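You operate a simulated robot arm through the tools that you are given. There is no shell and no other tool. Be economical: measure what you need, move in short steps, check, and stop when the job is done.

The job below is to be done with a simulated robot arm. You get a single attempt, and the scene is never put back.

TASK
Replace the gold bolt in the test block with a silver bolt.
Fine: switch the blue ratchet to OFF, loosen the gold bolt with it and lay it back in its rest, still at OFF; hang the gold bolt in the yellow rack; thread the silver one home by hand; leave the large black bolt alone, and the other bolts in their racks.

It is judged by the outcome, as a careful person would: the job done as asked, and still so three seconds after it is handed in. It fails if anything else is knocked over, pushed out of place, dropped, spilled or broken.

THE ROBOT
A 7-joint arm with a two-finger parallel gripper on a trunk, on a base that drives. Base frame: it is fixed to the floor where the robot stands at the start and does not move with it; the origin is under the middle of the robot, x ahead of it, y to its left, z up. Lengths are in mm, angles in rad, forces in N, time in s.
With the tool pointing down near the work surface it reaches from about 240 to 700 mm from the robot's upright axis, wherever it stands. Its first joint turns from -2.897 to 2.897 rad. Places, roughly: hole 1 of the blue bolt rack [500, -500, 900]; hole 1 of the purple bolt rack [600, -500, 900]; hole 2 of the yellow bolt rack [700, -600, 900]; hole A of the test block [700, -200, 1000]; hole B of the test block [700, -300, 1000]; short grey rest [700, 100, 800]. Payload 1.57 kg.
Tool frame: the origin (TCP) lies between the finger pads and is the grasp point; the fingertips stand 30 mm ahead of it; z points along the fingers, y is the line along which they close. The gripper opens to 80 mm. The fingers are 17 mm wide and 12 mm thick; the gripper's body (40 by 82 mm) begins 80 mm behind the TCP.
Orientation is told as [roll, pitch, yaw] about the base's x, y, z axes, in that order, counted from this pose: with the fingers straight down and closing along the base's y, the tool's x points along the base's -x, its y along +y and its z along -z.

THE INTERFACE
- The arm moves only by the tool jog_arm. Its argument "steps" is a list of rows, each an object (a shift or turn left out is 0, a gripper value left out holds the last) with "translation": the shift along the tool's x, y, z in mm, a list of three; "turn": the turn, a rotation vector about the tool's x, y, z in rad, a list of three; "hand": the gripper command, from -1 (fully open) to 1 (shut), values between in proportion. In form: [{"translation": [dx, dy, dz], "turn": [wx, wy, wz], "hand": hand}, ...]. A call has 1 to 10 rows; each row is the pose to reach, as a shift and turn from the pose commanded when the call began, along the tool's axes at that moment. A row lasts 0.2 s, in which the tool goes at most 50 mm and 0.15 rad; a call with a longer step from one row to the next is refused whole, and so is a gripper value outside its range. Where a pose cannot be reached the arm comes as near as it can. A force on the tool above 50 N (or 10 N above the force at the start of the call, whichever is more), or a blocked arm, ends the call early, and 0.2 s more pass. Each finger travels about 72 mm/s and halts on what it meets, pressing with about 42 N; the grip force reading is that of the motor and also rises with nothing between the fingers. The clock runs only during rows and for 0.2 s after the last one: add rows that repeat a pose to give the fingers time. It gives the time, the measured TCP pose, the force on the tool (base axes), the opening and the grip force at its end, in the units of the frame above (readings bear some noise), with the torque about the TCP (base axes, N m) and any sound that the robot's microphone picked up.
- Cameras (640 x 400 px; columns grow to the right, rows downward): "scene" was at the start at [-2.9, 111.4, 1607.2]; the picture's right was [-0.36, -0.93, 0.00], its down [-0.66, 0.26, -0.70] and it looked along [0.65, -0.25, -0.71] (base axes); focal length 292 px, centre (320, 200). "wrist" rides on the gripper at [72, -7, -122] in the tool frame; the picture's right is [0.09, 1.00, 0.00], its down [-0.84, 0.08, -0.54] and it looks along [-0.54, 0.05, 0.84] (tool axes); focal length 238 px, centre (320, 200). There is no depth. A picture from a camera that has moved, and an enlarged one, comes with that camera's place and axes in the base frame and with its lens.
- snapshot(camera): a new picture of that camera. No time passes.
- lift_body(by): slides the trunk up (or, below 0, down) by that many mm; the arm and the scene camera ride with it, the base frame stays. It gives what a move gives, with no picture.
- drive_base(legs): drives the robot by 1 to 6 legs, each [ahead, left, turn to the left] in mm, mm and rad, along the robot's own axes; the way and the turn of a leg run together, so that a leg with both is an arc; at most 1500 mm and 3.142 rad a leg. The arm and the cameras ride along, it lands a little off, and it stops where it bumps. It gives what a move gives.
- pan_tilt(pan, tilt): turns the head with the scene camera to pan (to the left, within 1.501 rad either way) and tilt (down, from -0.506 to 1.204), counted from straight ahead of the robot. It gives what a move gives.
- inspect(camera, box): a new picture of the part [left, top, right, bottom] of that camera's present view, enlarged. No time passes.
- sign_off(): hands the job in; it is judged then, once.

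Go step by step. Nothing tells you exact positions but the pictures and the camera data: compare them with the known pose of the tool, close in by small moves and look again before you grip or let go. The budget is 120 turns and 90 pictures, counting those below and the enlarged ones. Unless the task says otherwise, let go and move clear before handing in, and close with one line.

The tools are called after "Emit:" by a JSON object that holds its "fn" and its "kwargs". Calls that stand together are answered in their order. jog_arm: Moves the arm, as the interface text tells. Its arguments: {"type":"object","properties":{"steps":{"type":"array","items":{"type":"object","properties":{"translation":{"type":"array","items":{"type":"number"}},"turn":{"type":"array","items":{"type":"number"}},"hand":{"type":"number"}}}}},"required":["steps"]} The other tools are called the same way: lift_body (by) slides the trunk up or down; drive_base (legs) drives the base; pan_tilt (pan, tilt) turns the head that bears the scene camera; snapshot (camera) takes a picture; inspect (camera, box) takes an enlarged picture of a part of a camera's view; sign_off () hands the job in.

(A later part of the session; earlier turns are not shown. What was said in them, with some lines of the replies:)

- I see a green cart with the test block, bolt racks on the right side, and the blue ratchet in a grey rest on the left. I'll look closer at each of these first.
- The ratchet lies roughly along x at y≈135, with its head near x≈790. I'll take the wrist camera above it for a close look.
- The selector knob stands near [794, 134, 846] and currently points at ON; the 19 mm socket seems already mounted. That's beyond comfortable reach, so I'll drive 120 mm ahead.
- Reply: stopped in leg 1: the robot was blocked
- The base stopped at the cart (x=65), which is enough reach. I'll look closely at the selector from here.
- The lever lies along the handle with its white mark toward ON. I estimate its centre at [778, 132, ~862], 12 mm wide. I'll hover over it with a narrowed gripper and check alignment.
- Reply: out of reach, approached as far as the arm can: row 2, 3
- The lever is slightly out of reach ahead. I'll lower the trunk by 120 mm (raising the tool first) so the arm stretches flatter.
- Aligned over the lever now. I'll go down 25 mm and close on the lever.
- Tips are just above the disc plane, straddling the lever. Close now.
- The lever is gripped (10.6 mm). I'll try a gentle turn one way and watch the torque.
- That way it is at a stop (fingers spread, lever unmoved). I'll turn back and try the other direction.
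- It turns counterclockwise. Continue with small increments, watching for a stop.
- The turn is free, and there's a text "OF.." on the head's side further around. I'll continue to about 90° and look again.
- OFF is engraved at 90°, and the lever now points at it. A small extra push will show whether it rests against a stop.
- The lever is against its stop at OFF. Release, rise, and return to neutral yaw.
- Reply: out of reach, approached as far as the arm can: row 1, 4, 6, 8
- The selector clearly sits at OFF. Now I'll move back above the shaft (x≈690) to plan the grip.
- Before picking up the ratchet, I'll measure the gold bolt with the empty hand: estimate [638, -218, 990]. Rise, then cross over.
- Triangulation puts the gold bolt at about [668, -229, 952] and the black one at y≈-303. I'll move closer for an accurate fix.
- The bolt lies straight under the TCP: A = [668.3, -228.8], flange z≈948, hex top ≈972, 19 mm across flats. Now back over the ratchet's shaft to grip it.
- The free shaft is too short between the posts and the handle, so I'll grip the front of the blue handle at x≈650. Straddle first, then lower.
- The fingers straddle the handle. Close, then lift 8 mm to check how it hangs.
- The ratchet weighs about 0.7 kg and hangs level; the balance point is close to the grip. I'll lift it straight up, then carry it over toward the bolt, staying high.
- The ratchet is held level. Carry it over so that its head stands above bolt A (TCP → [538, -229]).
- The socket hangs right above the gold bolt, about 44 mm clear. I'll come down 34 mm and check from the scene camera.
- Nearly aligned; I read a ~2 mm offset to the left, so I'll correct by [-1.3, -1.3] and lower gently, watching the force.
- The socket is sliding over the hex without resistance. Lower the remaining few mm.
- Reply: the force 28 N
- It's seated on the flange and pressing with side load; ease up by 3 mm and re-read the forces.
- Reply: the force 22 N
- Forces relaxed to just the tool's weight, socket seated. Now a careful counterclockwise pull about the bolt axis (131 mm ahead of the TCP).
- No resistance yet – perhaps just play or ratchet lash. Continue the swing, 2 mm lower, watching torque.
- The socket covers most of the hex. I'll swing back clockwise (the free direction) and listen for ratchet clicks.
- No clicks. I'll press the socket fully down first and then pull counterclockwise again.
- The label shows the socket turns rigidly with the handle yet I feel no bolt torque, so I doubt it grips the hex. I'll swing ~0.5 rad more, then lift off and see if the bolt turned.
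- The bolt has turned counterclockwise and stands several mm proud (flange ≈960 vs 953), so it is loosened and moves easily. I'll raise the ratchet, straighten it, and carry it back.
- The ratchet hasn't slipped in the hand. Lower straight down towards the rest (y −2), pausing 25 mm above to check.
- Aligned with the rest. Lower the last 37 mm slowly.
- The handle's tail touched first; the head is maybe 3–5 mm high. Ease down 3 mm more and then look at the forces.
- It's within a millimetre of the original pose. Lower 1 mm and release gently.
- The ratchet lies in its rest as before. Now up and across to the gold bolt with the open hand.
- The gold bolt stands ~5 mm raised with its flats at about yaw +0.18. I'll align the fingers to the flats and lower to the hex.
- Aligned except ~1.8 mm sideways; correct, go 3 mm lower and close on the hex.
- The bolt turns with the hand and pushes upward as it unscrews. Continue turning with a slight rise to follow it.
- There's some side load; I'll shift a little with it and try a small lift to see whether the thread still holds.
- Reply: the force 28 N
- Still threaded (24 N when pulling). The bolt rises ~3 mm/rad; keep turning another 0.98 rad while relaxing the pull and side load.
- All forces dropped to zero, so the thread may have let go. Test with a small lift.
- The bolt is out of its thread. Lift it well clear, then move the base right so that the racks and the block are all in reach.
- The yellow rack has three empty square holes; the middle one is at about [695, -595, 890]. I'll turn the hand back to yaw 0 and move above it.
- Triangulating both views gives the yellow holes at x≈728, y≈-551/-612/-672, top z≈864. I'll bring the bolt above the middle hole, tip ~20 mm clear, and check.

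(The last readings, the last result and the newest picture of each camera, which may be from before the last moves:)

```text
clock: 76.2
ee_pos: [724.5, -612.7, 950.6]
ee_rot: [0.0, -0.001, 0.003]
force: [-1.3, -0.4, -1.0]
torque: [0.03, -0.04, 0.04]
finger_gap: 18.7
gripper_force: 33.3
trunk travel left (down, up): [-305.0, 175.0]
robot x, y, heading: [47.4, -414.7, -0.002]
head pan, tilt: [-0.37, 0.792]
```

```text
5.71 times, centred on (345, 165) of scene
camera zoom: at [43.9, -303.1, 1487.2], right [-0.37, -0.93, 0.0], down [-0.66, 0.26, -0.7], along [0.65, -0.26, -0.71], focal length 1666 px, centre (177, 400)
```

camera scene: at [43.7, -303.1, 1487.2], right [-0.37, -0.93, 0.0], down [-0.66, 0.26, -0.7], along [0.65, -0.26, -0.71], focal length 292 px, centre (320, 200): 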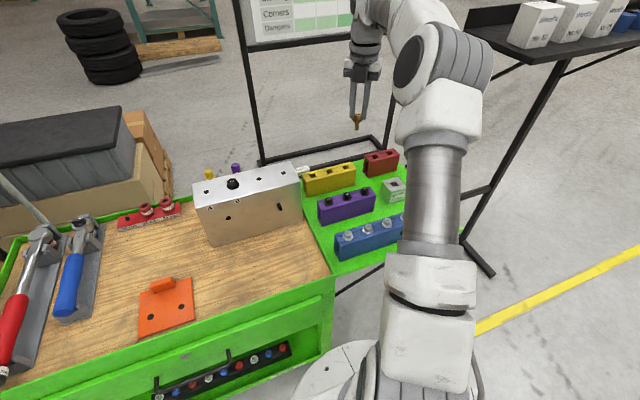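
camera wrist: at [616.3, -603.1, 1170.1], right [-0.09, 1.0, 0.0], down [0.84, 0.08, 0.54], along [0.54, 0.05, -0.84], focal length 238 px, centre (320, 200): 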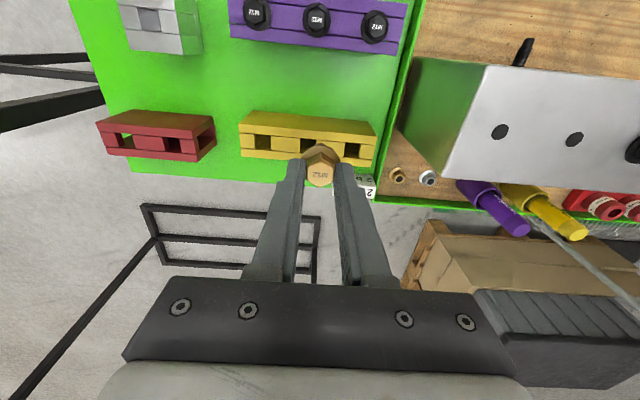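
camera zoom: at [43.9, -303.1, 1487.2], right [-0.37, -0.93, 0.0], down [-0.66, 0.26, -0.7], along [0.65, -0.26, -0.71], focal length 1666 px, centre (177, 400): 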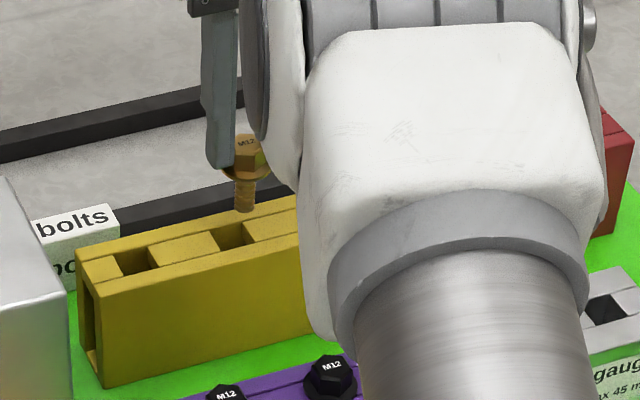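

The hole centre is ≈[730.5, -610.5, 860]; shift +5.5 in x, +2 in y and lower, with small steps near the end.

Emit:
{"fn": "jog_arm", "kwargs": {"steps": [{"translation": [-5.5, 2, 0]}, {"translation": [-5.5, 2, 12]}, {"translation": [-5.5, 2, 24]}, {"translation": [-5.5, 2, 36]}, {"translation": [-5.5, 2, 40]}, {"translation": [-5.5, 2, 40]}]}}

Emit:
{"fn": "inspect", "kwargs": {"camera": "scene", "box": [310, 130, 380, 200]}}

```text
clock: 77.6
ee_pos: [730.5, -609.4, 912.9]
ee_rot: [0.001, -0.002, 0.002]
force: [-0.3, -1.0, -0.5]
torque: [0.0, 0.03, -0.03]
finger_gap: 19.0
gripper_force: 33.2
trunk travel left (down, up): [-305.0, 175.0]
robot x, y, heading: [46.1, -417.4, -0.008]
head pan, tilt: [-0.37, 0.792]
```

```text
5.71 times, centred on (345, 165) of scene
camera zoom: at [43.7, -303.1, 1487.2], right [-0.37, -0.93, 0.0], down [-0.66, 0.26, -0.7], along [0.65, -0.26, -0.71], focal length 1666 px, centre (177, 400)
```

zoom: 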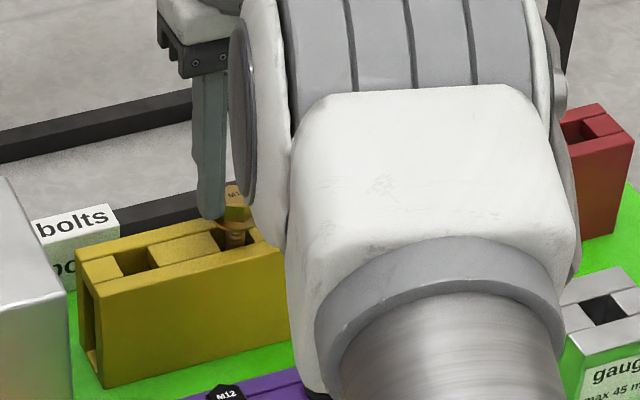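

The shaft is going into the hole. Lower the remaining ~12 mm in small steps watching the force.

Emit:
{"fn": "jog_arm", "kwargs": {"steps": [{"translation": [0, 0, 4]}, {"translation": [0, 0, 8]}, {"translation": [0, 0, 10]}, {"translation": [0, 0, 12]}, {"translation": [0, 0, 12]}]}}

```text
clock: 78.8
ee_pos: [730.2, -609.8, 900.1]
ee_rot: [0.0, -0.002, 0.001]
force: [0.6, 0.2, -0.2]
torque: [-0.03, 0.0, 0.01]
finger_gap: 19.2
gripper_force: 33.3
trunk travel left (down, up): [-305.0, 175.0]
robot x, y, heading: [46.9, -413.5, -0.003]
head pan, tilt: [-0.37, 0.792]
```

Emit:
{"fn": "jog_arm", "kwargs": {"steps": [{"translation": [0, 0, 1.5]}, {"translation": [0, 0, 3]}, {"translation": [0, 0, 3]}]}}

Emit:
{"fn": "inspect", "kwargs": {"camera": "wrist", "box": [240, 100, 400, 200]}}

```text
clock: 79.6
ee_pos: [729.9, -608.7, 897.6]
ee_rot: [0.001, -0.001, 0.001]
force: [-0.3, -0.2, -0.2]
torque: [0.03, -0.01, 0.0]
finger_gap: 18.9
gripper_force: 32.8
trunk travel left (down, up): [-305.0, 175.0]
robot x, y, heading: [44.2, -412.1, -0.002]
head pan, tilt: [-0.37, 0.792]
```

```text
4.00 times, centred on (320, 150) of wrist
camera zoom: at [658.3, -616.8, 1021.6], right [-0.09, 1.0, 0.0], down [0.84, 0.08, 0.54], along [0.54, 0.05, -0.84], focal length 953 px, centre (320, 400)
```

zoom: 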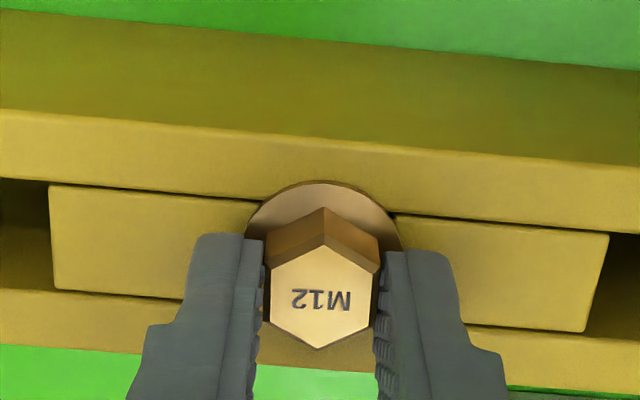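

Emit:
{"fn": "jog_arm", "kwargs": {"steps": [{"translation": [0, 0, 1]}, {"translation": [0, 0, 2]}, {"translation": [0, 0, 2]}]}}

```text
clock: 80.4
ee_pos: [730.7, -609.2, 897.9]
ee_rot: [0.0, -0.004, 0.002]
force: [-0.7, -1.3, 10.5]
torque: [0.02, 0.17, 0.02]
finger_gap: 19.0
gripper_force: 33.8
trunk travel left (down, up): [-305.0, 175.0]
robot x, y, heading: [46.3, -413.2, -0.003]
head pan, tilt: [-0.37, 0.792]
```

The flange rests on the rack (10 N). Ease by 1 mm, open, and rise.

Emit:
{"fn": "jog_arm", "kwargs": {"steps": [{"translation": [0, 0, -1]}, {"translation": [0, 0, -1], "hand": 0.3}, {"translation": [0, 0, -1], "hand": 0.1}, {"translation": [0, 0, -1], "hand": 0.1}, {"translation": [0, 0, -30], "hand": 0.1}, {"translation": [0, 0, -70], "hand": 0.1}, {"translation": [0, 0, -110], "hand": 0.1}, {"translation": [10, 0, -150], "hand": 0.1}, {"translation": [10, 0, -150], "hand": 0.1}]}}

Emit:
{"fn": "snapshot", "kwargs": {"camera": "wrist"}}

Emit:
{"fn": "inspect", "kwargs": {"camera": "scene", "box": [310, 140, 430, 265]}}

```text
clock: 82.4
ee_pos: [720.1, -608.5, 1045.3]
ee_rot: [0.0, -0.002, 0.001]
force: [-0.7, 0.1, 0.0]
torque: [-0.02, -0.01, -0.04]
finger_gap: 36.1
gripper_force: 0.0
trunk travel left (down, up): [-305.0, 175.0]
robot x, y, heading: [45.6, -419.0, -0.004]
head pan, tilt: [-0.37, 0.792]
```

```text
17 pictures are left
camera wrist: at [647.7, -616.1, 1168.8], right [-0.09, 1.0, 0.0], down [0.84, 0.08, 0.54], along [0.54, 0.05, -0.84], focal length 238 px, centre (320, 200)
```

wrist: 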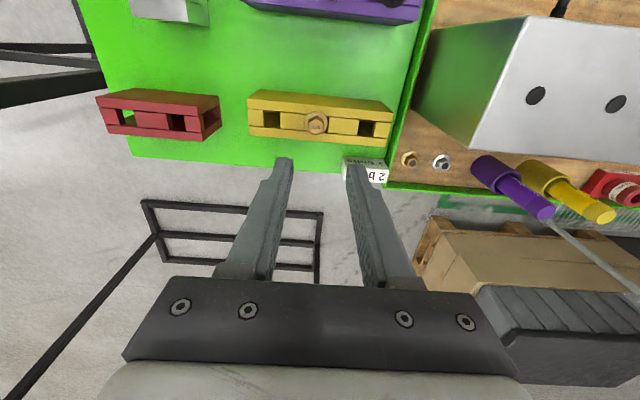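

```text
3.20 times, centred on (370, 202) of scene
camera zoom: at [43.4, -303.0, 1487.1], right [-0.37, -0.93, 0.0], down [-0.66, 0.26, -0.7], along [0.65, -0.26, -0.71], focal length 933 px, centre (160, 192)
```

zoom: 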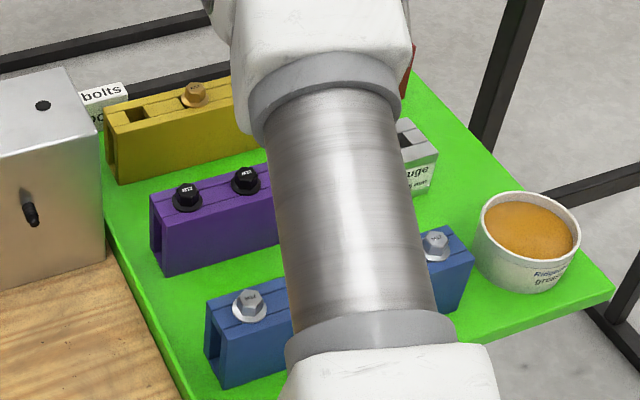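

The gold bolt hangs in the yellow rack. Next, the silver bolt in blue hole 1, estimated at [463, -552, 866]; I'll hover above it.

Emit:
{"fn": "jog_arm", "kwargs": {"steps": [{"translation": [45, 9, 0]}, {"translation": [90, 19, 0]}, {"translation": [135, 28, 0]}, {"translation": [180, 38, 10]}, {"translation": [220, 47, 35]}, {"translation": [250, 56, 65]}, {"translation": [257, 56, 90]}, {"translation": [257, 56, 90]}]}}

Emit:
{"fn": "inspect", "kwargs": {"camera": "wrist", "box": [220, 80, 420, 205]}}

```text
clock: 84.2
ee_pos: [462.7, -553.0, 954.8]
ee_rot: [-0.001, -0.003, 0.002]
force: [0.1, 0.1, -0.1]
torque: [0.02, 0.01, 0.01]
finger_gap: 36.1
gripper_force: 0.0
trunk travel left (down, up): [-305.0, 175.0]
robot x, y, heading: [43.6, -415.9, -0.0]
head pan, tilt: [-0.37, 0.792]
```

```text
3.20 times, centred on (320, 142) of wrist
camera zoom: at [392.0, -561.0, 1078.1], right [-0.09, 1.0, 0.0], down [0.84, 0.08, 0.54], along [0.54, 0.05, -0.84], focal length 763 px, centre (320, 384)
```

zoom: 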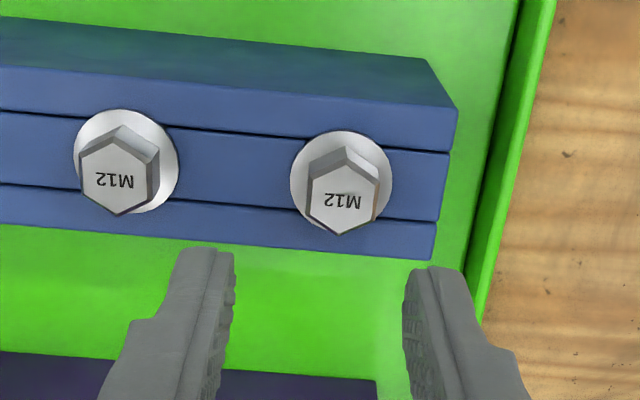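

The silver M12 bolt is 5.5 mm further +y and 3.5 mm nearer. Correct, lower to the same height as the gold grip (z≈898), and check.

Emit:
{"fn": "jog_arm", "kwargs": {"steps": [{"translation": [3.2, 5.5, 0]}, {"translation": [3.2, 5.5, 20]}, {"translation": [3.2, 5.5, 40]}, {"translation": [3.2, 5.5, 56]}, {"translation": [3.2, 5.5, 56]}]}}

Emit:
{"fn": "inspect", "kwargs": {"camera": "wrist", "box": [240, 100, 400, 200]}}

```text
clock: 85.4
ee_pos: [460.3, -547.8, 900.0]
ee_rot: [0.001, -0.001, 0.002]
force: [-0.4, -0.5, 0.7]
torque: [-0.03, 0.0, -0.03]
finger_gap: 36.3
gripper_force: 0.1
trunk travel left (down, up): [-305.0, 175.0]
robot x, y, heading: [48.5, -415.0, -0.003]
head pan, tilt: [-0.37, 0.792]
```

```text
4.00 times, centred on (320, 150) of wrist
camera zoom: at [389.6, -555.0, 1022.6], right [-0.09, 1.0, 0.0], down [0.84, 0.08, 0.54], along [0.54, 0.05, -0.84], focal length 953 px, centre (320, 400)
```

zoom: 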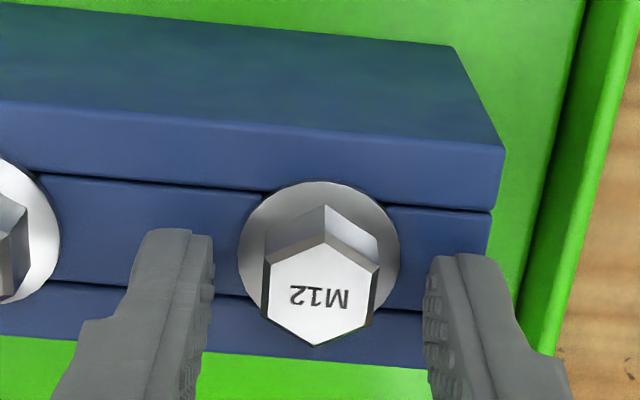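

The silver bolt sits just as the gold did between the fingers. Close and lift it out vertically.

Emit:
{"fn": "jog_arm", "kwargs": {"steps": [{"translation": [0, 0, 1], "hand": 0.4}, {"translation": [0, 0, 1], "hand": 1}, {"translation": [0, 0, 1], "hand": 1}, {"translation": [0, 0, -15]}, {"translation": [0, 0, -50]}, {"translation": [0, 0, -95]}, {"translation": [0, 0, -140]}, {"translation": [0, 0, -185]}, {"translation": [0, 0, -225]}, {"translation": [0, 0, -225]}]}}

```text
clock: 87.6
ee_pos: [462.8, -549.4, 1126.9]
ee_rot: [0.0, -0.001, 0.003]
force: [0.1, -0.8, -0.5]
torque: [0.0, 0.0, 0.0]
finger_gap: 18.8
gripper_force: 33.3
trunk travel left (down, up): [-305.0, 175.0]
robot x, y, heading: [49.9, -417.6, -0.002]
head pan, tilt: [-0.37, 0.792]
```

The silver bolt is in hand. I'll carry it above hole A while turning the hand to yaw +2.46, the same pose at which the gold one came free ([664.7, -227]).

Emit:
{"fn": "jog_arm", "kwargs": {"steps": [{"translation": [-20.3, 32.2, 0], "turn": [0, 0, -0.14]}, {"translation": [-40.6, 64.4, 0], "turn": [0, 0, -0.28]}, {"translation": [-60.9, 96.6, 0], "turn": [0, 0, -0.42]}, {"translation": [-81.2, 128.8, 0], "turn": [0, 0, -0.56]}, {"translation": [-101.5, 161, 0], "turn": [0, 0, -0.7]}, {"translation": [-121.8, 193.2, 0], "turn": [0, 0, -0.84]}, {"translation": [-142.1, 225.4, 0], "turn": [0, 0, -0.98]}, {"translation": [-162.4, 257.6, 0], "turn": [0, 0, -1.12]}, {"translation": [-182.7, 289.8, 0], "turn": [0, 0, -1.26]}, {"translation": [-203, 322, 0], "turn": [0, 0, -1.4]}]}}

Emit:
{"fn": "jog_arm", "kwargs": {"steps": [{"turn": [0, 0, -0.14]}, {"turn": [0, 0, -0.28]}, {"turn": [0, 0, -0.42]}, {"turn": [0, 0, -0.56]}, {"turn": [0, 0, -0.7]}, {"turn": [0, 0, -0.84]}, {"turn": [0, 0, -0.98]}, {"turn": [0, 0, -1.06]}, {"translation": [0, 0, 40], "turn": [0, 0, -1.06]}, {"translation": [0, 0, 75], "turn": [0, 0, -1.06]}]}}

Emit:
{"fn": "inspect", "kwargs": {"camera": "wrist", "box": [220, 90, 420, 215]}}

Emit:
{"fn": "inspect", "kwargs": {"camera": "scene", "box": [180, 130, 290, 210]}}

```text
clock: 89.8
ee_pos: [662.8, -222.7, 1125.8]
ee_rot: [0.002, 0.0, 1.403]
force: [-0.3, -0.6, -0.5]
torque: [0.05, 0.02, 0.02]
finger_gap: 18.8
gripper_force: 33.6
trunk travel left (down, up): [-305.0, 175.0]
robot x, y, heading: [47.1, -413.7, -0.008]
head pan, tilt: [-0.37, 0.792]
```

```text
clock: 92.0
ee_pos: [662.2, -227.0, 1049.0]
ee_rot: [-0.004, 0.001, 2.461]
force: [0.1, 0.5, -1.0]
torque: [0.02, 0.03, 0.02]
finger_gap: 18.8
gripper_force: 32.8
trunk travel left (down, up): [-305.0, 175.0]
robot x, y, heading: [48.0, -415.4, 0.001]
head pan, tilt: [-0.37, 0.792]
```

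```text
3.20 times, centred on (320, 152) of wrist
camera zoom: at [721.9, -267.3, 1173.9], right [-0.55, -0.83, 0.0], down [-0.7, 0.47, 0.54], along [-0.45, 0.3, -0.84], focal length 763 px, centre (320, 352)
```

zoom: 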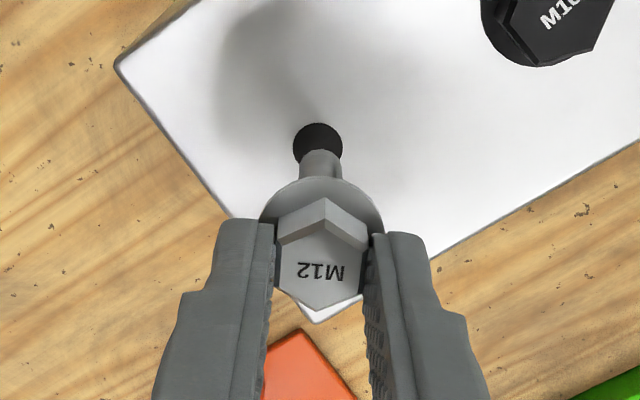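

```text
5.00 times, centred on (235, 170) of scene
camera zoom: at [43.7, -303.0, 1487.2], right [-0.37, -0.93, 0.0], down [-0.66, 0.26, -0.7], along [0.65, -0.26, -0.71], focal length 1458 px, centre (745, 350)
```

zoom: 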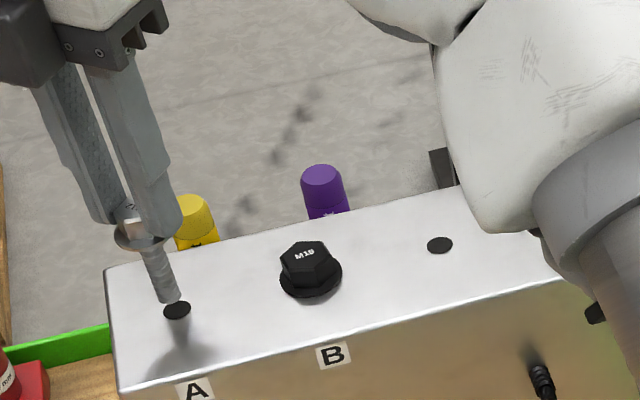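

The shaft (≈44 mm long) hangs almost over hole A; I'll correct ~2.5 mm in +x and lower gently until contact.

Emit:
{"fn": "jog_arm", "kwargs": {"steps": [{"translation": [1.8, -1.7, 0]}, {"translation": [1.8, -1.7, 7]}, {"translation": [1.8, -1.7, 14]}, {"translation": [1.8, -1.7, 19]}, {"translation": [1.8, -1.7, 22]}]}}

Emit:
{"fn": "inspect", "kwargs": {"camera": "scene", "box": [180, 130, 290, 210]}}

```text
clock: 93.2
ee_pos: [665.5, -225.6, 1027.7]
ee_rot: [0.001, 0.002, 2.46]
force: [-1.3, -0.4, -0.8]
torque: [-0.06, 0.07, -0.03]
finger_gap: 19.0
gripper_force: 33.1
trunk travel left (down, up): [-305.0, 175.0]
robot x, y, heading: [46.2, -414.5, -0.005]
head pan, tilt: [-0.37, 0.792]
```

```text
5.00 times, centred on (235, 170) of scene
camera zoom: at [43.7, -303.1, 1487.2], right [-0.37, -0.93, 0.0], down [-0.66, 0.26, -0.7], along [0.65, -0.26, -0.71], focal length 1458 px, centre (745, 350)
```

zoom: 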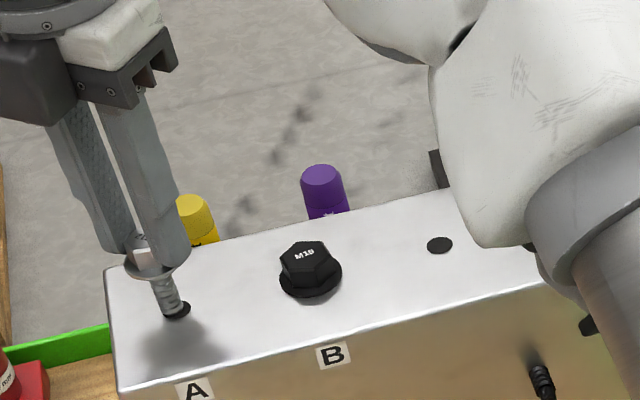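

The tip has entered the hole cleanly. Keep lowering in small steps until the thread takes.

Emit:
{"fn": "jog_arm", "kwargs": {"steps": [{"translation": [0, 0, 3]}, {"translation": [0, 0, 6]}, {"translation": [0, 0, 9]}, {"translation": [0, 0, 12]}]}}

```text
clock: 94.2
ee_pos: [664.6, -225.9, 1015.4]
ee_rot: [0.001, 0.0, 2.461]
force: [-0.1, -0.9, -1.6]
torque: [-0.05, 0.07, -0.01]
finger_gap: 19.1
gripper_force: 33.6
trunk travel left (down, up): [-305.0, 175.0]
robot x, y, heading: [44.8, -416.5, -0.002]
head pan, tilt: [-0.37, 0.792]
```

Emit:
{"fn": "jog_arm", "kwargs": {"steps": [{"translation": [0, 0, 2]}, {"translation": [0, 0, 4]}, {"translation": [0, 0, 6]}, {"translation": [0, 0, 8]}, {"translation": [0, 0, 9]}]}}

```text
clock: 95.4
ee_pos: [666.9, -226.5, 1007.9]
ee_rot: [0.0, 0.001, 2.461]
force: [-1.3, -0.7, -0.7]
torque: [-0.02, 0.02, 0.04]
finger_gap: 18.7
gripper_force: 32.8
trunk travel left (down, up): [-305.0, 175.0]
robot x, y, heading: [43.8, -415.1, -0.004]
head pan, tilt: [-0.37, 0.792]
```

Emit:
{"fn": "jog_arm", "kwargs": {"steps": [{"translation": [0, 0, 1.5]}, {"translation": [0, 0, 3]}, {"translation": [0, 0, 4]}, {"translation": [0, 0, 4]}]}}

```text
clock: 96.4
ee_pos: [664.5, -227.0, 1005.7]
ee_rot: [-0.004, 0.004, 2.461]
force: [-8.7, -8.9, 18.7]
torque: [-0.03, 0.86, -0.03]
finger_gap: 18.9
gripper_force: 32.9
trunk travel left (down, up): [-305.0, 175.0]
robot x, y, heading: [49.2, -415.3, -0.004]
head pan, tilt: [-0.37, 0.792]
```

Contact at about the height where the gold thread let go. Ease up a touch and begin turning clockwise, feeding down ~2.7 mm/rad.

Emit:
{"fn": "jog_arm", "kwargs": {"steps": [{"translation": [0.06, -0.25, -0.8], "turn": [0, 0, 0.14]}, {"translation": [0.16, -0.48, -0.4], "turn": [0, 0, 0.28]}, {"translation": [0.29, -0.7, 0], "turn": [0, 0, 0.42]}, {"translation": [0.45, -0.9, 0.4], "turn": [0, 0, 0.56]}, {"translation": [0.63, -1.08, 0.8], "turn": [0, 0, 0.7]}]}}

```text
clock: 97.6
ee_pos: [665.8, -226.7, 1003.7]
ee_rot: [-0.001, 0.0, 1.758]
force: [-12.3, -13.3, 19.2]
torque: [-0.51, 0.53, 0.0]
finger_gap: 18.6
gripper_force: 33.7
trunk travel left (down, up): [-305.0, 175.0]
robot x, y, heading: [46.8, -416.9, -0.003]
head pan, tilt: [-0.37, 0.792]
```

Turning in, some lateral load remains; shift [-1.2, -1.3] with the continued turn.

Emit:
{"fn": "jog_arm", "kwargs": {"steps": [{"translation": [1.05, 1.4, 0], "turn": [0, 0, 0.14]}, {"translation": [1.05, 1.4, 0.4], "turn": [0, 0, 0.28]}, {"translation": [1.05, 1.4, 0.8], "turn": [0, 0, 0.42]}, {"translation": [1.05, 1.4, 1.2], "turn": [0, 0, 0.56]}, {"translation": [1.05, 1.4, 1.6], "turn": [0, 0, 0.7]}]}}

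```text
clock: 98.8
ee_pos: [665.4, -227.6, 1000.4]
ee_rot: [-0.004, -0.003, 1.059]
force: [5.4, -4.8, 12.3]
torque: [-0.43, 0.14, 0.0]
finger_gap: 19.2
gripper_force: 32.9
trunk travel left (down, up): [-305.0, 175.0]
robot x, y, heading: [46.0, -415.5, -0.002]
head pan, tilt: [-0.37, 0.792]
```

Threading in well. Continue another 1.26 rad with feed.

Emit:
{"fn": "jog_arm", "kwargs": {"steps": [{"translation": [0.2, -0.7, 0.4], "turn": [0, 0, 0.14]}, {"translation": [0.2, -0.7, 0.8], "turn": [0, 0, 0.28]}, {"translation": [0.2, -0.7, 1.2], "turn": [0, 0, 0.42]}, {"translation": [0.2, -0.7, 1.6], "turn": [0, 0, 0.56]}, {"translation": [0.2, -0.7, 2.0], "turn": [0, 0, 0.7]}, {"translation": [0.2, -0.7, 2.4], "turn": [0, 0, 0.84]}, {"translation": [0.2, -0.7, 2.8], "turn": [0, 0, 0.98]}, {"translation": [0.2, -0.7, 3.2], "turn": [0, 0, 1.12]}, {"translation": [0.2, -0.7, 3.6], "turn": [0, 0, 1.26]}]}}

```text
clock: 100.8
ee_pos: [666.2, -228.1, 997.6]
ee_rot: [0.0, 0.0, -0.203]
force: [9.8, -8.1, 6.0]
torque: [-0.24, -0.39, 0.03]
finger_gap: 19.0
gripper_force: 33.6
trunk travel left (down, up): [-305.0, 175.0]
robot x, y, heading: [44.0, -415.3, -0.003]
head pan, tilt: [-0.37, 0.792]
```

Emit:
{"fn": "jog_arm", "kwargs": {"steps": [{"translation": [-0.9, -0.5, 0.4], "turn": [0, 0, 0.14]}, {"translation": [-0.9, -0.5, 0.8], "turn": [0, 0, 0.28]}, {"translation": [-0.9, -0.5, 1.2], "turn": [0, 0, 0.42]}, {"translation": [-0.9, -0.5, 1.6], "turn": [0, 0, 0.56]}, {"translation": [-0.9, -0.5, 2.0], "turn": [0, 0, 0.7]}, {"translation": [-0.9, -0.5, 2.4], "turn": [0, 0, 0.84]}, {"translation": [-0.9, -0.5, 2.8], "turn": [0, 0, 0.98]}, {"translation": [-0.9, -0.5, 3.2], "turn": [0, 0, 1.12]}, {"translation": [-0.9, -0.5, 3.6], "turn": [0, 0, 1.26]}]}}

```text
clock: 102.8
ee_pos: [665.1, -226.2, 993.5]
ee_rot: [-0.001, 0.002, -1.458]
force: [-11.8, -7.1, 0.4]
torque: [-0.37, 0.3, 0.35]
finger_gap: 19.0
gripper_force: 33.2
trunk travel left (down, up): [-305.0, 175.0]
robot x, y, heading: [46.9, -414.3, -0.006]
head pan, tilt: [-0.37, 0.792]
```

Emit:
{"fn": "jog_arm", "kwargs": {"steps": [{"translation": [-0.6, -1.1, 0.5], "turn": [0, 0, 0.14]}, {"translation": [-0.6, -1.1, 1.0], "turn": [0, 0, 0.28]}, {"translation": [-0.6, -1.1, 1.5], "turn": [0, 0, 0.42]}, {"translation": [-0.6, -1.1, 1.9], "turn": [0, 0, 0.56]}, {"translation": [-0.6, -1.1, 2.3], "turn": [0, 0, 0.7]}, {"translation": [-0.6, -1.1, 2.7], "turn": [0, 0, 0.84]}]}}

Emit:
{"fn": "inspect", "kwargs": {"camera": "scene", "box": [180, 130, 290, 210]}}

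```text
clock: 104.2
ee_pos: [665.5, -227.5, 991.9]
ee_rot: [0.002, 0.004, -2.301]
force: [-4.8, 2.4, 10.1]
torque: [0.19, 0.31, 0.1]
finger_gap: 18.9
gripper_force: 32.8
trunk travel left (down, up): [-305.0, 175.0]
robot x, y, heading: [46.0, -413.9, -0.005]
head pan, tilt: [-0.37, 0.792]
```

```text
5.00 times, centred on (235, 170) of scene
camera zoom: at [42.4, -303.0, 1487.3], right [-0.37, -0.93, 0.0], down [-0.66, 0.26, -0.7], along [0.65, -0.26, -0.71], focal length 1458 px, centre (745, 350)
```

zoom: 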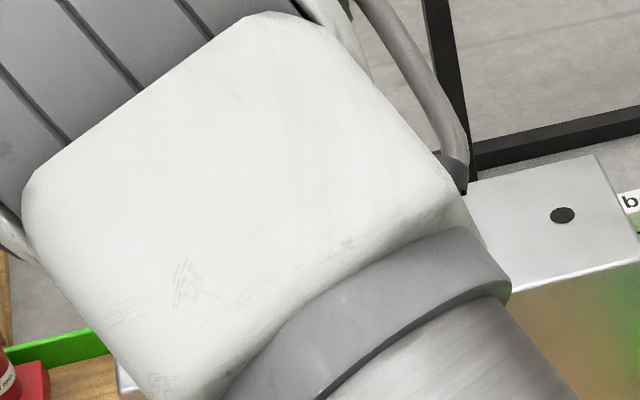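

Occluded from the scene camera, but the readings are good (z 992, home expected ≈989). Continue a bit further while the wrist still turns.

Emit:
{"fn": "jog_arm", "kwargs": {"steps": [{"translation": [0, 0, 0.4], "turn": [0, 0, 0.12]}, {"translation": [0, 0, 0.8], "turn": [0, 0, 0.24]}, {"translation": [0, 0, 1.1], "turn": [0, 0, 0.36]}, {"translation": [0, 0, 1.4], "turn": [0, 0, 0.48]}]}}

Emit:
{"fn": "inspect", "kwargs": {"camera": "wrist", "box": [240, 100, 400, 200]}}

```text
clock: 105.2
ee_pos: [665.8, -227.8, 990.2]
ee_rot: [0.0, 0.006, -2.781]
force: [-2.9, 3.0, 19.5]
torque: [0.06, 0.26, 0.29]
finger_gap: 18.9
gripper_force: 33.1
trunk travel left (down, up): [-305.0, 175.0]
robot x, y, heading: [45.6, -413.7, -0.005]
head pan, tilt: [-0.37, 0.792]
```

```text
4.00 times, centred on (320, 150) of wrist
camera zoom: at [729.5, -197.3, 1115.8], right [0.44, -0.9, 0.0], down [-0.76, -0.37, 0.54], along [-0.48, -0.24, -0.84], focal length 953 px, centre (320, 400)
```

zoom: 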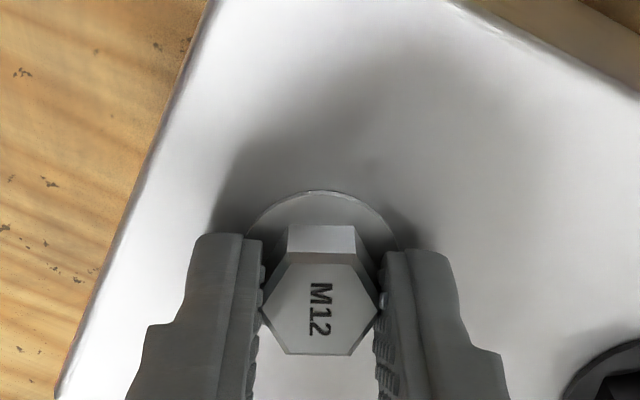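

The hex has slipped relative to the fingers, meaning the bolt resisted – perhaps seated. Open, rise, and look at the flange.

Emit:
{"fn": "jog_arm", "kwargs": {"steps": [{"translation": [0, 0, -1], "hand": 0.3}, {"translation": [0, 0, -1], "hand": 0.0}, {"translation": [0, 0, -1], "hand": 0.0}, {"translation": [0, 0, -20], "hand": 0.0}, {"translation": [0, 0, -45], "hand": 0.0}, {"translation": [0, 0, -45], "hand": 0.0}]}}

Emit:
{"fn": "jog_arm", "kwargs": {"steps": [{"turn": [0, 0, -0.145]}, {"turn": [0, 0, -0.29]}, {"turn": [0, 0, -0.435]}, {"turn": [0, 0, -0.58]}, {"turn": [0, 0, -0.725]}, {"turn": [0, 0, -0.87]}, {"turn": [0, 0, -1.015]}, {"turn": [0, 0, -1.16]}, {"turn": [0, 0, -1.305]}, {"turn": [0, 0, -1.45]}]}}

Emit:
{"fn": "jog_arm", "kwargs": {"steps": [{"turn": [0, 0, -0.145]}, {"turn": [0, 0, -0.29]}, {"turn": [0, 0, -0.435]}, {"turn": [0, 0, -0.58]}, {"turn": [0, 0, -0.725]}, {"turn": [0, 0, -0.87]}, {"turn": [0, 0, -1.015]}, {"turn": [0, 0, -1.16]}, {"turn": [0, 0, -1.305]}, {"turn": [0, 0, -1.33]}]}}

Emit:
{"fn": "inspect", "kwargs": {"camera": "wrist", "box": [240, 100, 400, 200]}}

```text
clock: 106.6
ee_pos: [665.1, -228.1, 1034.0]
ee_rot: [-0.001, -0.001, -2.78]
force: [0.8, 0.5, 0.6]
torque: [0.0, -0.02, 0.01]
finger_gap: 40.1
gripper_force: 0.1
trunk travel left (down, up): [-305.0, 175.0]
robot x, y, heading: [43.8, -414.0, -0.0]
head pan, tilt: [-0.37, 0.792]
```

```text
clock: 108.8
ee_pos: [664.9, -229.4, 1032.8]
ee_rot: [-0.002, 0.0, -1.326]
force: [1.0, 0.4, -0.4]
torque: [-0.04, 0.02, 0.02]
finger_gap: 40.2
gripper_force: 0.2
trunk travel left (down, up): [-305.0, 175.0]
robot x, y, heading: [47.3, -413.3, -0.002]
head pan, tilt: [-0.37, 0.792]
```

```text
clock: 111.0
ee_pos: [665.4, -228.9, 1033.1]
ee_rot: [0.001, -0.002, 0.004]
force: [0.2, 0.0, 0.1]
torque: [0.01, 0.01, -0.01]
finger_gap: 40.1
gripper_force: 0.1
trunk travel left (down, up): [-305.0, 175.0]
robot x, y, heading: [48.7, -413.2, -0.007]
head pan, tilt: [-0.37, 0.792]
```

```text
4.00 times, centred on (320, 150) of wrist
camera zoom: at [593.8, -236.2, 1158.1], right [-0.1, 1.0, 0.0], down [0.84, 0.08, 0.54], along [0.54, 0.05, -0.84], focal length 953 px, centre (320, 400)
```

zoom: 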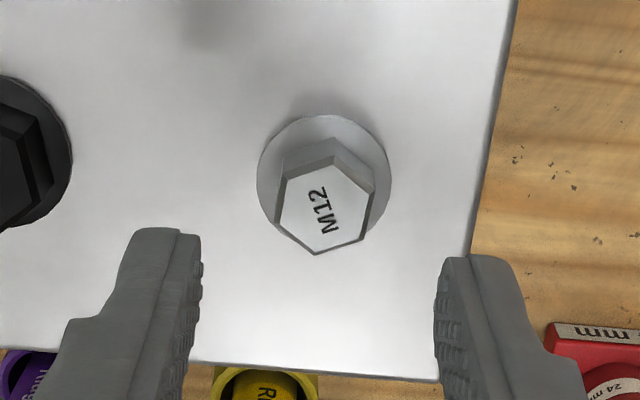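

The silver bolt looks close to home, having turned 3.8 rad before the fingers slipped. Check the flange gap from the scene camera.

Emit:
{"fn": "inspect", "kwargs": {"camera": "scene", "box": [190, 150, 262, 195]}}

```text
8.89 times, centred on (226, 172) of scene
camera zoom: at [43.6, -303.0, 1487.2], right [-0.37, -0.93, 0.0], down [-0.66, 0.26, -0.7], along [0.65, -0.26, -0.71], focal length 2592 px, centre (1156, 444)
```

zoom: 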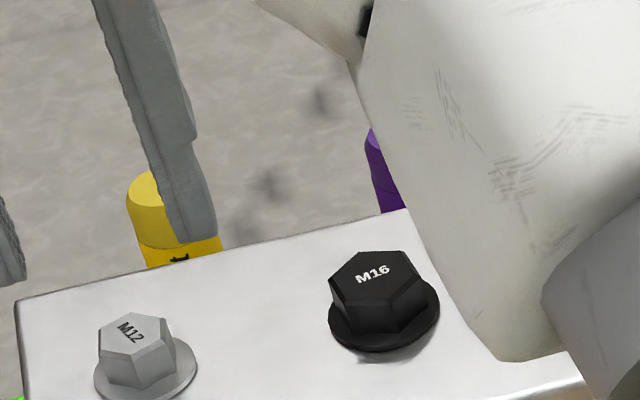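

Emit:
{"fn": "inspect", "kwargs": {"camera": "scene", "box": [186, 176, 250, 216]}}

```text
10.00 times, centred on (218, 196) of scene
camera zoom: at [43.6, -303.0, 1487.2], right [-0.37, -0.93, 0.0], down [-0.66, 0.26, -0.7], along [0.65, -0.26, -0.71], focal length 2916 px, centre (1340, 240)
```

zoom: 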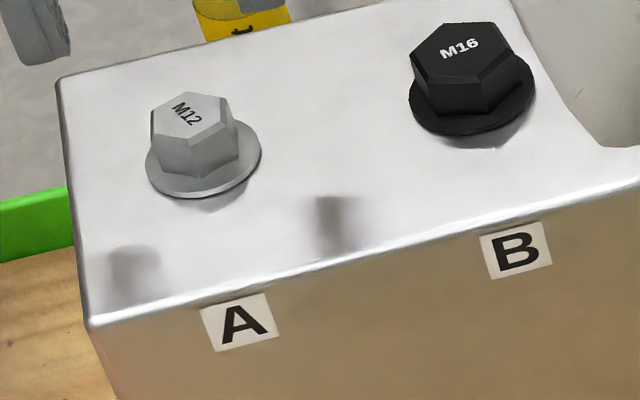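

It looks flush like the black one. To be sure it's home, I'll re-grip on the flats (yaw +0.95) and try a gentle clockwise tightening.

Emit:
{"fn": "jog_arm", "kwargs": {"steps": [{"translation": [0, 0.8, 0], "turn": [0, 0, -0.14]}, {"translation": [0, 0.8, 0], "turn": [0, 0, -0.28]}, {"translation": [0, 0.8, 0], "turn": [0, 0, -0.42]}, {"translation": [0, 0.8, 0], "turn": [0, 0, -0.56]}, {"translation": [0, 0.8, 0], "turn": [0, 0, -0.7]}, {"translation": [0, 0.8, 10], "turn": [0, 0, -0.84]}, {"translation": [0, 0.8, 20], "turn": [0, 0, -0.95]}, {"translation": [0, 0.8, 30], "turn": [0, 0, -0.95]}, {"translation": [0, 0.8, 40], "turn": [0, 0, -0.95]}, {"translation": [0, 0.8, 40], "turn": [0, 0, -0.95]}]}}

Emit:
{"fn": "inspect", "kwargs": {"camera": "wrist", "box": [240, 100, 400, 200]}}

```text
clock: 113.2
ee_pos: [664.5, -227.4, 994.4]
ee_rot: [-0.002, -0.001, 0.95]
force: [-0.3, 0.6, 0.4]
torque: [-0.05, 0.02, 0.02]
finger_gap: 39.8
gripper_force: 0.0
trunk travel left (down, up): [-305.0, 175.0]
robot x, y, heading: [49.3, -416.4, -0.003]
head pan, tilt: [-0.37, 0.792]
```

```text
4.00 times, centred on (320, 150) of wrist
camera zoom: at [629.2, -290.1, 1118.0], right [-0.86, 0.5, 0.0], down [0.42, 0.73, 0.54], along [0.27, 0.47, -0.84], focal length 953 px, centre (320, 400)
```

zoom: 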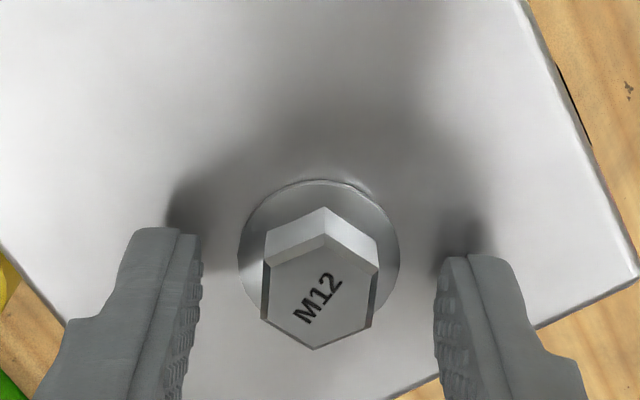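

Perfectly aligned. Close and turn clockwise gently.

Emit:
{"fn": "jog_arm", "kwargs": {"steps": [{"hand": 0.5}, {"hand": 1}, {"hand": 1}, {"hand": 1}]}}

Emit:
{"fn": "jog_arm", "kwargs": {"steps": [{"turn": [0, 0, 0.1], "translation": [0, 0, 0.3]}, {"turn": [0, 0, 0.2], "translation": [0, 0, 0.6]}, {"turn": [0, 0, 0.3], "translation": [0, 0, 0.9]}]}}

```text
clock: 114.2
ee_pos: [665.0, -227.2, 994.7]
ee_rot: [0.0, 0.0, 0.951]
force: [0.3, -0.5, 0.3]
torque: [0.0, 0.02, -0.01]
finger_gap: 19.0
gripper_force: 33.5
trunk travel left (down, up): [-305.0, 175.0]
robot x, y, heading: [45.6, -413.0, -0.002]
head pan, tilt: [-0.37, 0.792]
```

```text
clock: 115.0
ee_pos: [665.0, -228.5, 993.4]
ee_rot: [-0.001, -0.001, 0.65]
force: [2.0, -0.4, 2.9]
torque: [-0.09, -0.04, 0.3]
finger_gap: 18.8
gripper_force: 33.1
trunk travel left (down, up): [-305.0, 175.0]
robot x, y, heading: [43.8, -418.2, -0.003]
head pan, tilt: [-0.37, 0.792]
```

Now there's 0.3 Nm of resistance, unlike during free threading. One more push, then look whether the hex still follows.

Emit:
{"fn": "jog_arm", "kwargs": {"steps": [{"turn": [0, 0, 0.12], "translation": [0, 0, 0]}, {"turn": [0, 0, 0.24], "translation": [0, 0, 0]}, {"turn": [0, 0, 0.36], "translation": [0, 0, 0]}]}}

Emit:
{"fn": "inspect", "kwargs": {"camera": "wrist", "box": [240, 100, 400, 200]}}

```text
clock: 115.8
ee_pos: [664.0, -228.9, 993.7]
ee_rot: [-0.001, -0.003, 0.287]
force: [0.7, -1.7, 2.2]
torque: [-0.15, -0.1, 0.08]
finger_gap: 18.9
gripper_force: 32.8
trunk travel left (down, up): [-305.0, 175.0]
robot x, y, heading: [46.7, -413.3, 0.001]
head pan, tilt: [-0.37, 0.792]
```

```text
4.00 times, centred on (320, 150) of wrist
camera zoom: at [598.2, -255.5, 1117.8], right [-0.37, 0.93, 0.0], down [0.78, 0.31, 0.54], along [0.5, 0.2, -0.84], focal length 953 px, centre (320, 400)
```

zoom: 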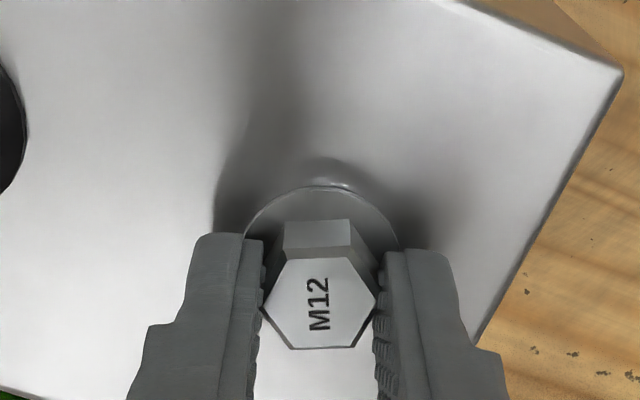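

The bolt no longer turns – fingers slide around the hex – with its flange on the block: it's home. Release, rise, and move clear.

Emit:
{"fn": "jog_arm", "kwargs": {"steps": [{"hand": 0.3}, {"hand": 0.0}, {"hand": 0.0}, {"translation": [0, 0, -25], "hand": 0.0}, {"translation": [0, 0, -65], "hand": 0.0}, {"translation": [0, 0, -110], "hand": 0.0}, {"translation": [40, 0, -130], "hand": 0.0}, {"translation": [85, 0, -150], "hand": 0.0}, {"translation": [130, 0, -150], "hand": 0.0}, {"translation": [130, 0, -150], "hand": 0.0}]}}

Emit:
{"fn": "snapshot", "kwargs": {"camera": "wrist"}}

Emit:
{"fn": "snapshot", "kwargs": {"camera": "scene"}}

```text
clock: 118.0
ee_pos: [537.7, -265.5, 1143.0]
ee_rot: [0.0, -0.001, 0.292]
force: [-0.4, 0.3, 0.3]
torque: [-0.02, 0.05, -0.02]
finger_gap: 40.0
gripper_force: 0.0
trunk travel left (down, up): [-305.0, 175.0]
robot x, y, heading: [48.0, -413.0, -0.005]
head pan, tilt: [-0.37, 0.792]
```

```text
3 pictures are left
camera wrist: at [471.6, -292.4, 1266.9], right [-0.37, 0.93, 0.0], down [0.78, 0.31, 0.54], along [0.5, 0.2, -0.84], focal length 238 px, centre (320, 200)
```

wrist: 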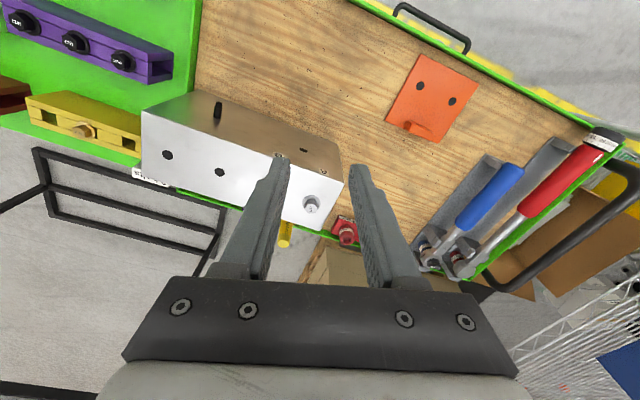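

```text
2 pictures are left
camera scene: at [43.4, -303.1, 1487.2], right [-0.37, -0.93, 0.0], down [-0.66, 0.26, -0.7], along [0.65, -0.26, -0.71], focal length 292 px, centre (320, 200)
```

scene: 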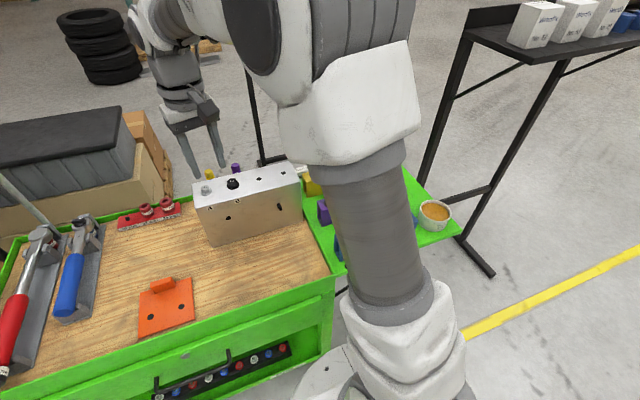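

Everything stands in place. One last close look at the silver bolt's seating.

Emit:
{"fn": "inspect", "kwargs": {"camera": "scene", "box": [190, 174, 238, 204]}}

Emit:
{"fn": "inspect", "kwargs": {"camera": "scene", "box": [40, 200, 136, 260]}}

```text
13.33 times, centred on (214, 189) of scene
camera zoom: at [43.4, -303.1, 1487.2], right [-0.37, -0.93, 0.0], down [-0.66, 0.26, -0.7], along [0.65, -0.26, -0.71], focal length 3888 px, centre (1733, 347)
```

zoom: 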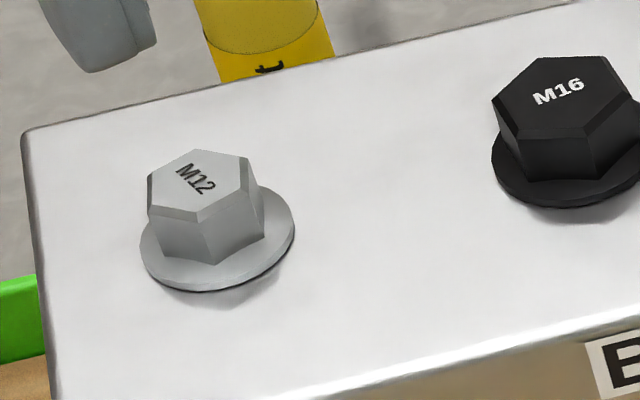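

```text
6.67 times, centred on (88, 230) of scene
camera zoom: at [43.4, -303.1, 1487.2], right [-0.37, -0.93, 0.0], down [-0.66, 0.26, -0.7], along [0.65, -0.26, -0.71], focal length 1944 px, centre (1867, 0)
```

zoom: 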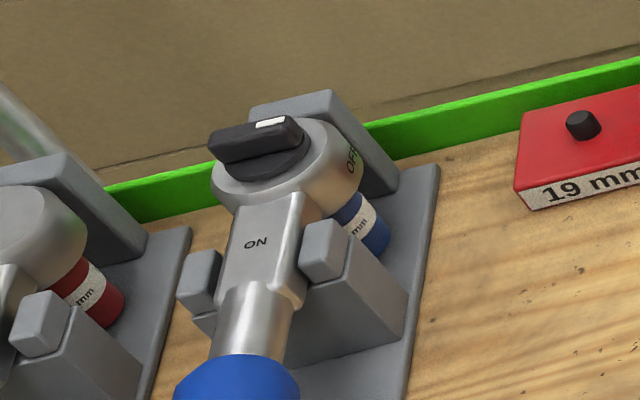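

The silver bolt's flange is flush on the block, the ratchet lies in its rest at OFF, and the gold bolt hangs in the yellow rack. Handing in.

Emit:
{"fn": "sign_off", "kwargs": {}}

```text
The job is handed in.
```

I replaced the gold bolt in hole A with a silver one from the blue rack and handed the job in. The silver bolt is threaded in by hand until it stopped turning, with its flange flush on the block. The gold bolt hangs in the yellow rack, and the ratchet is back in its rest at OFF. The large black bolt and the other racked bolts were not touched.
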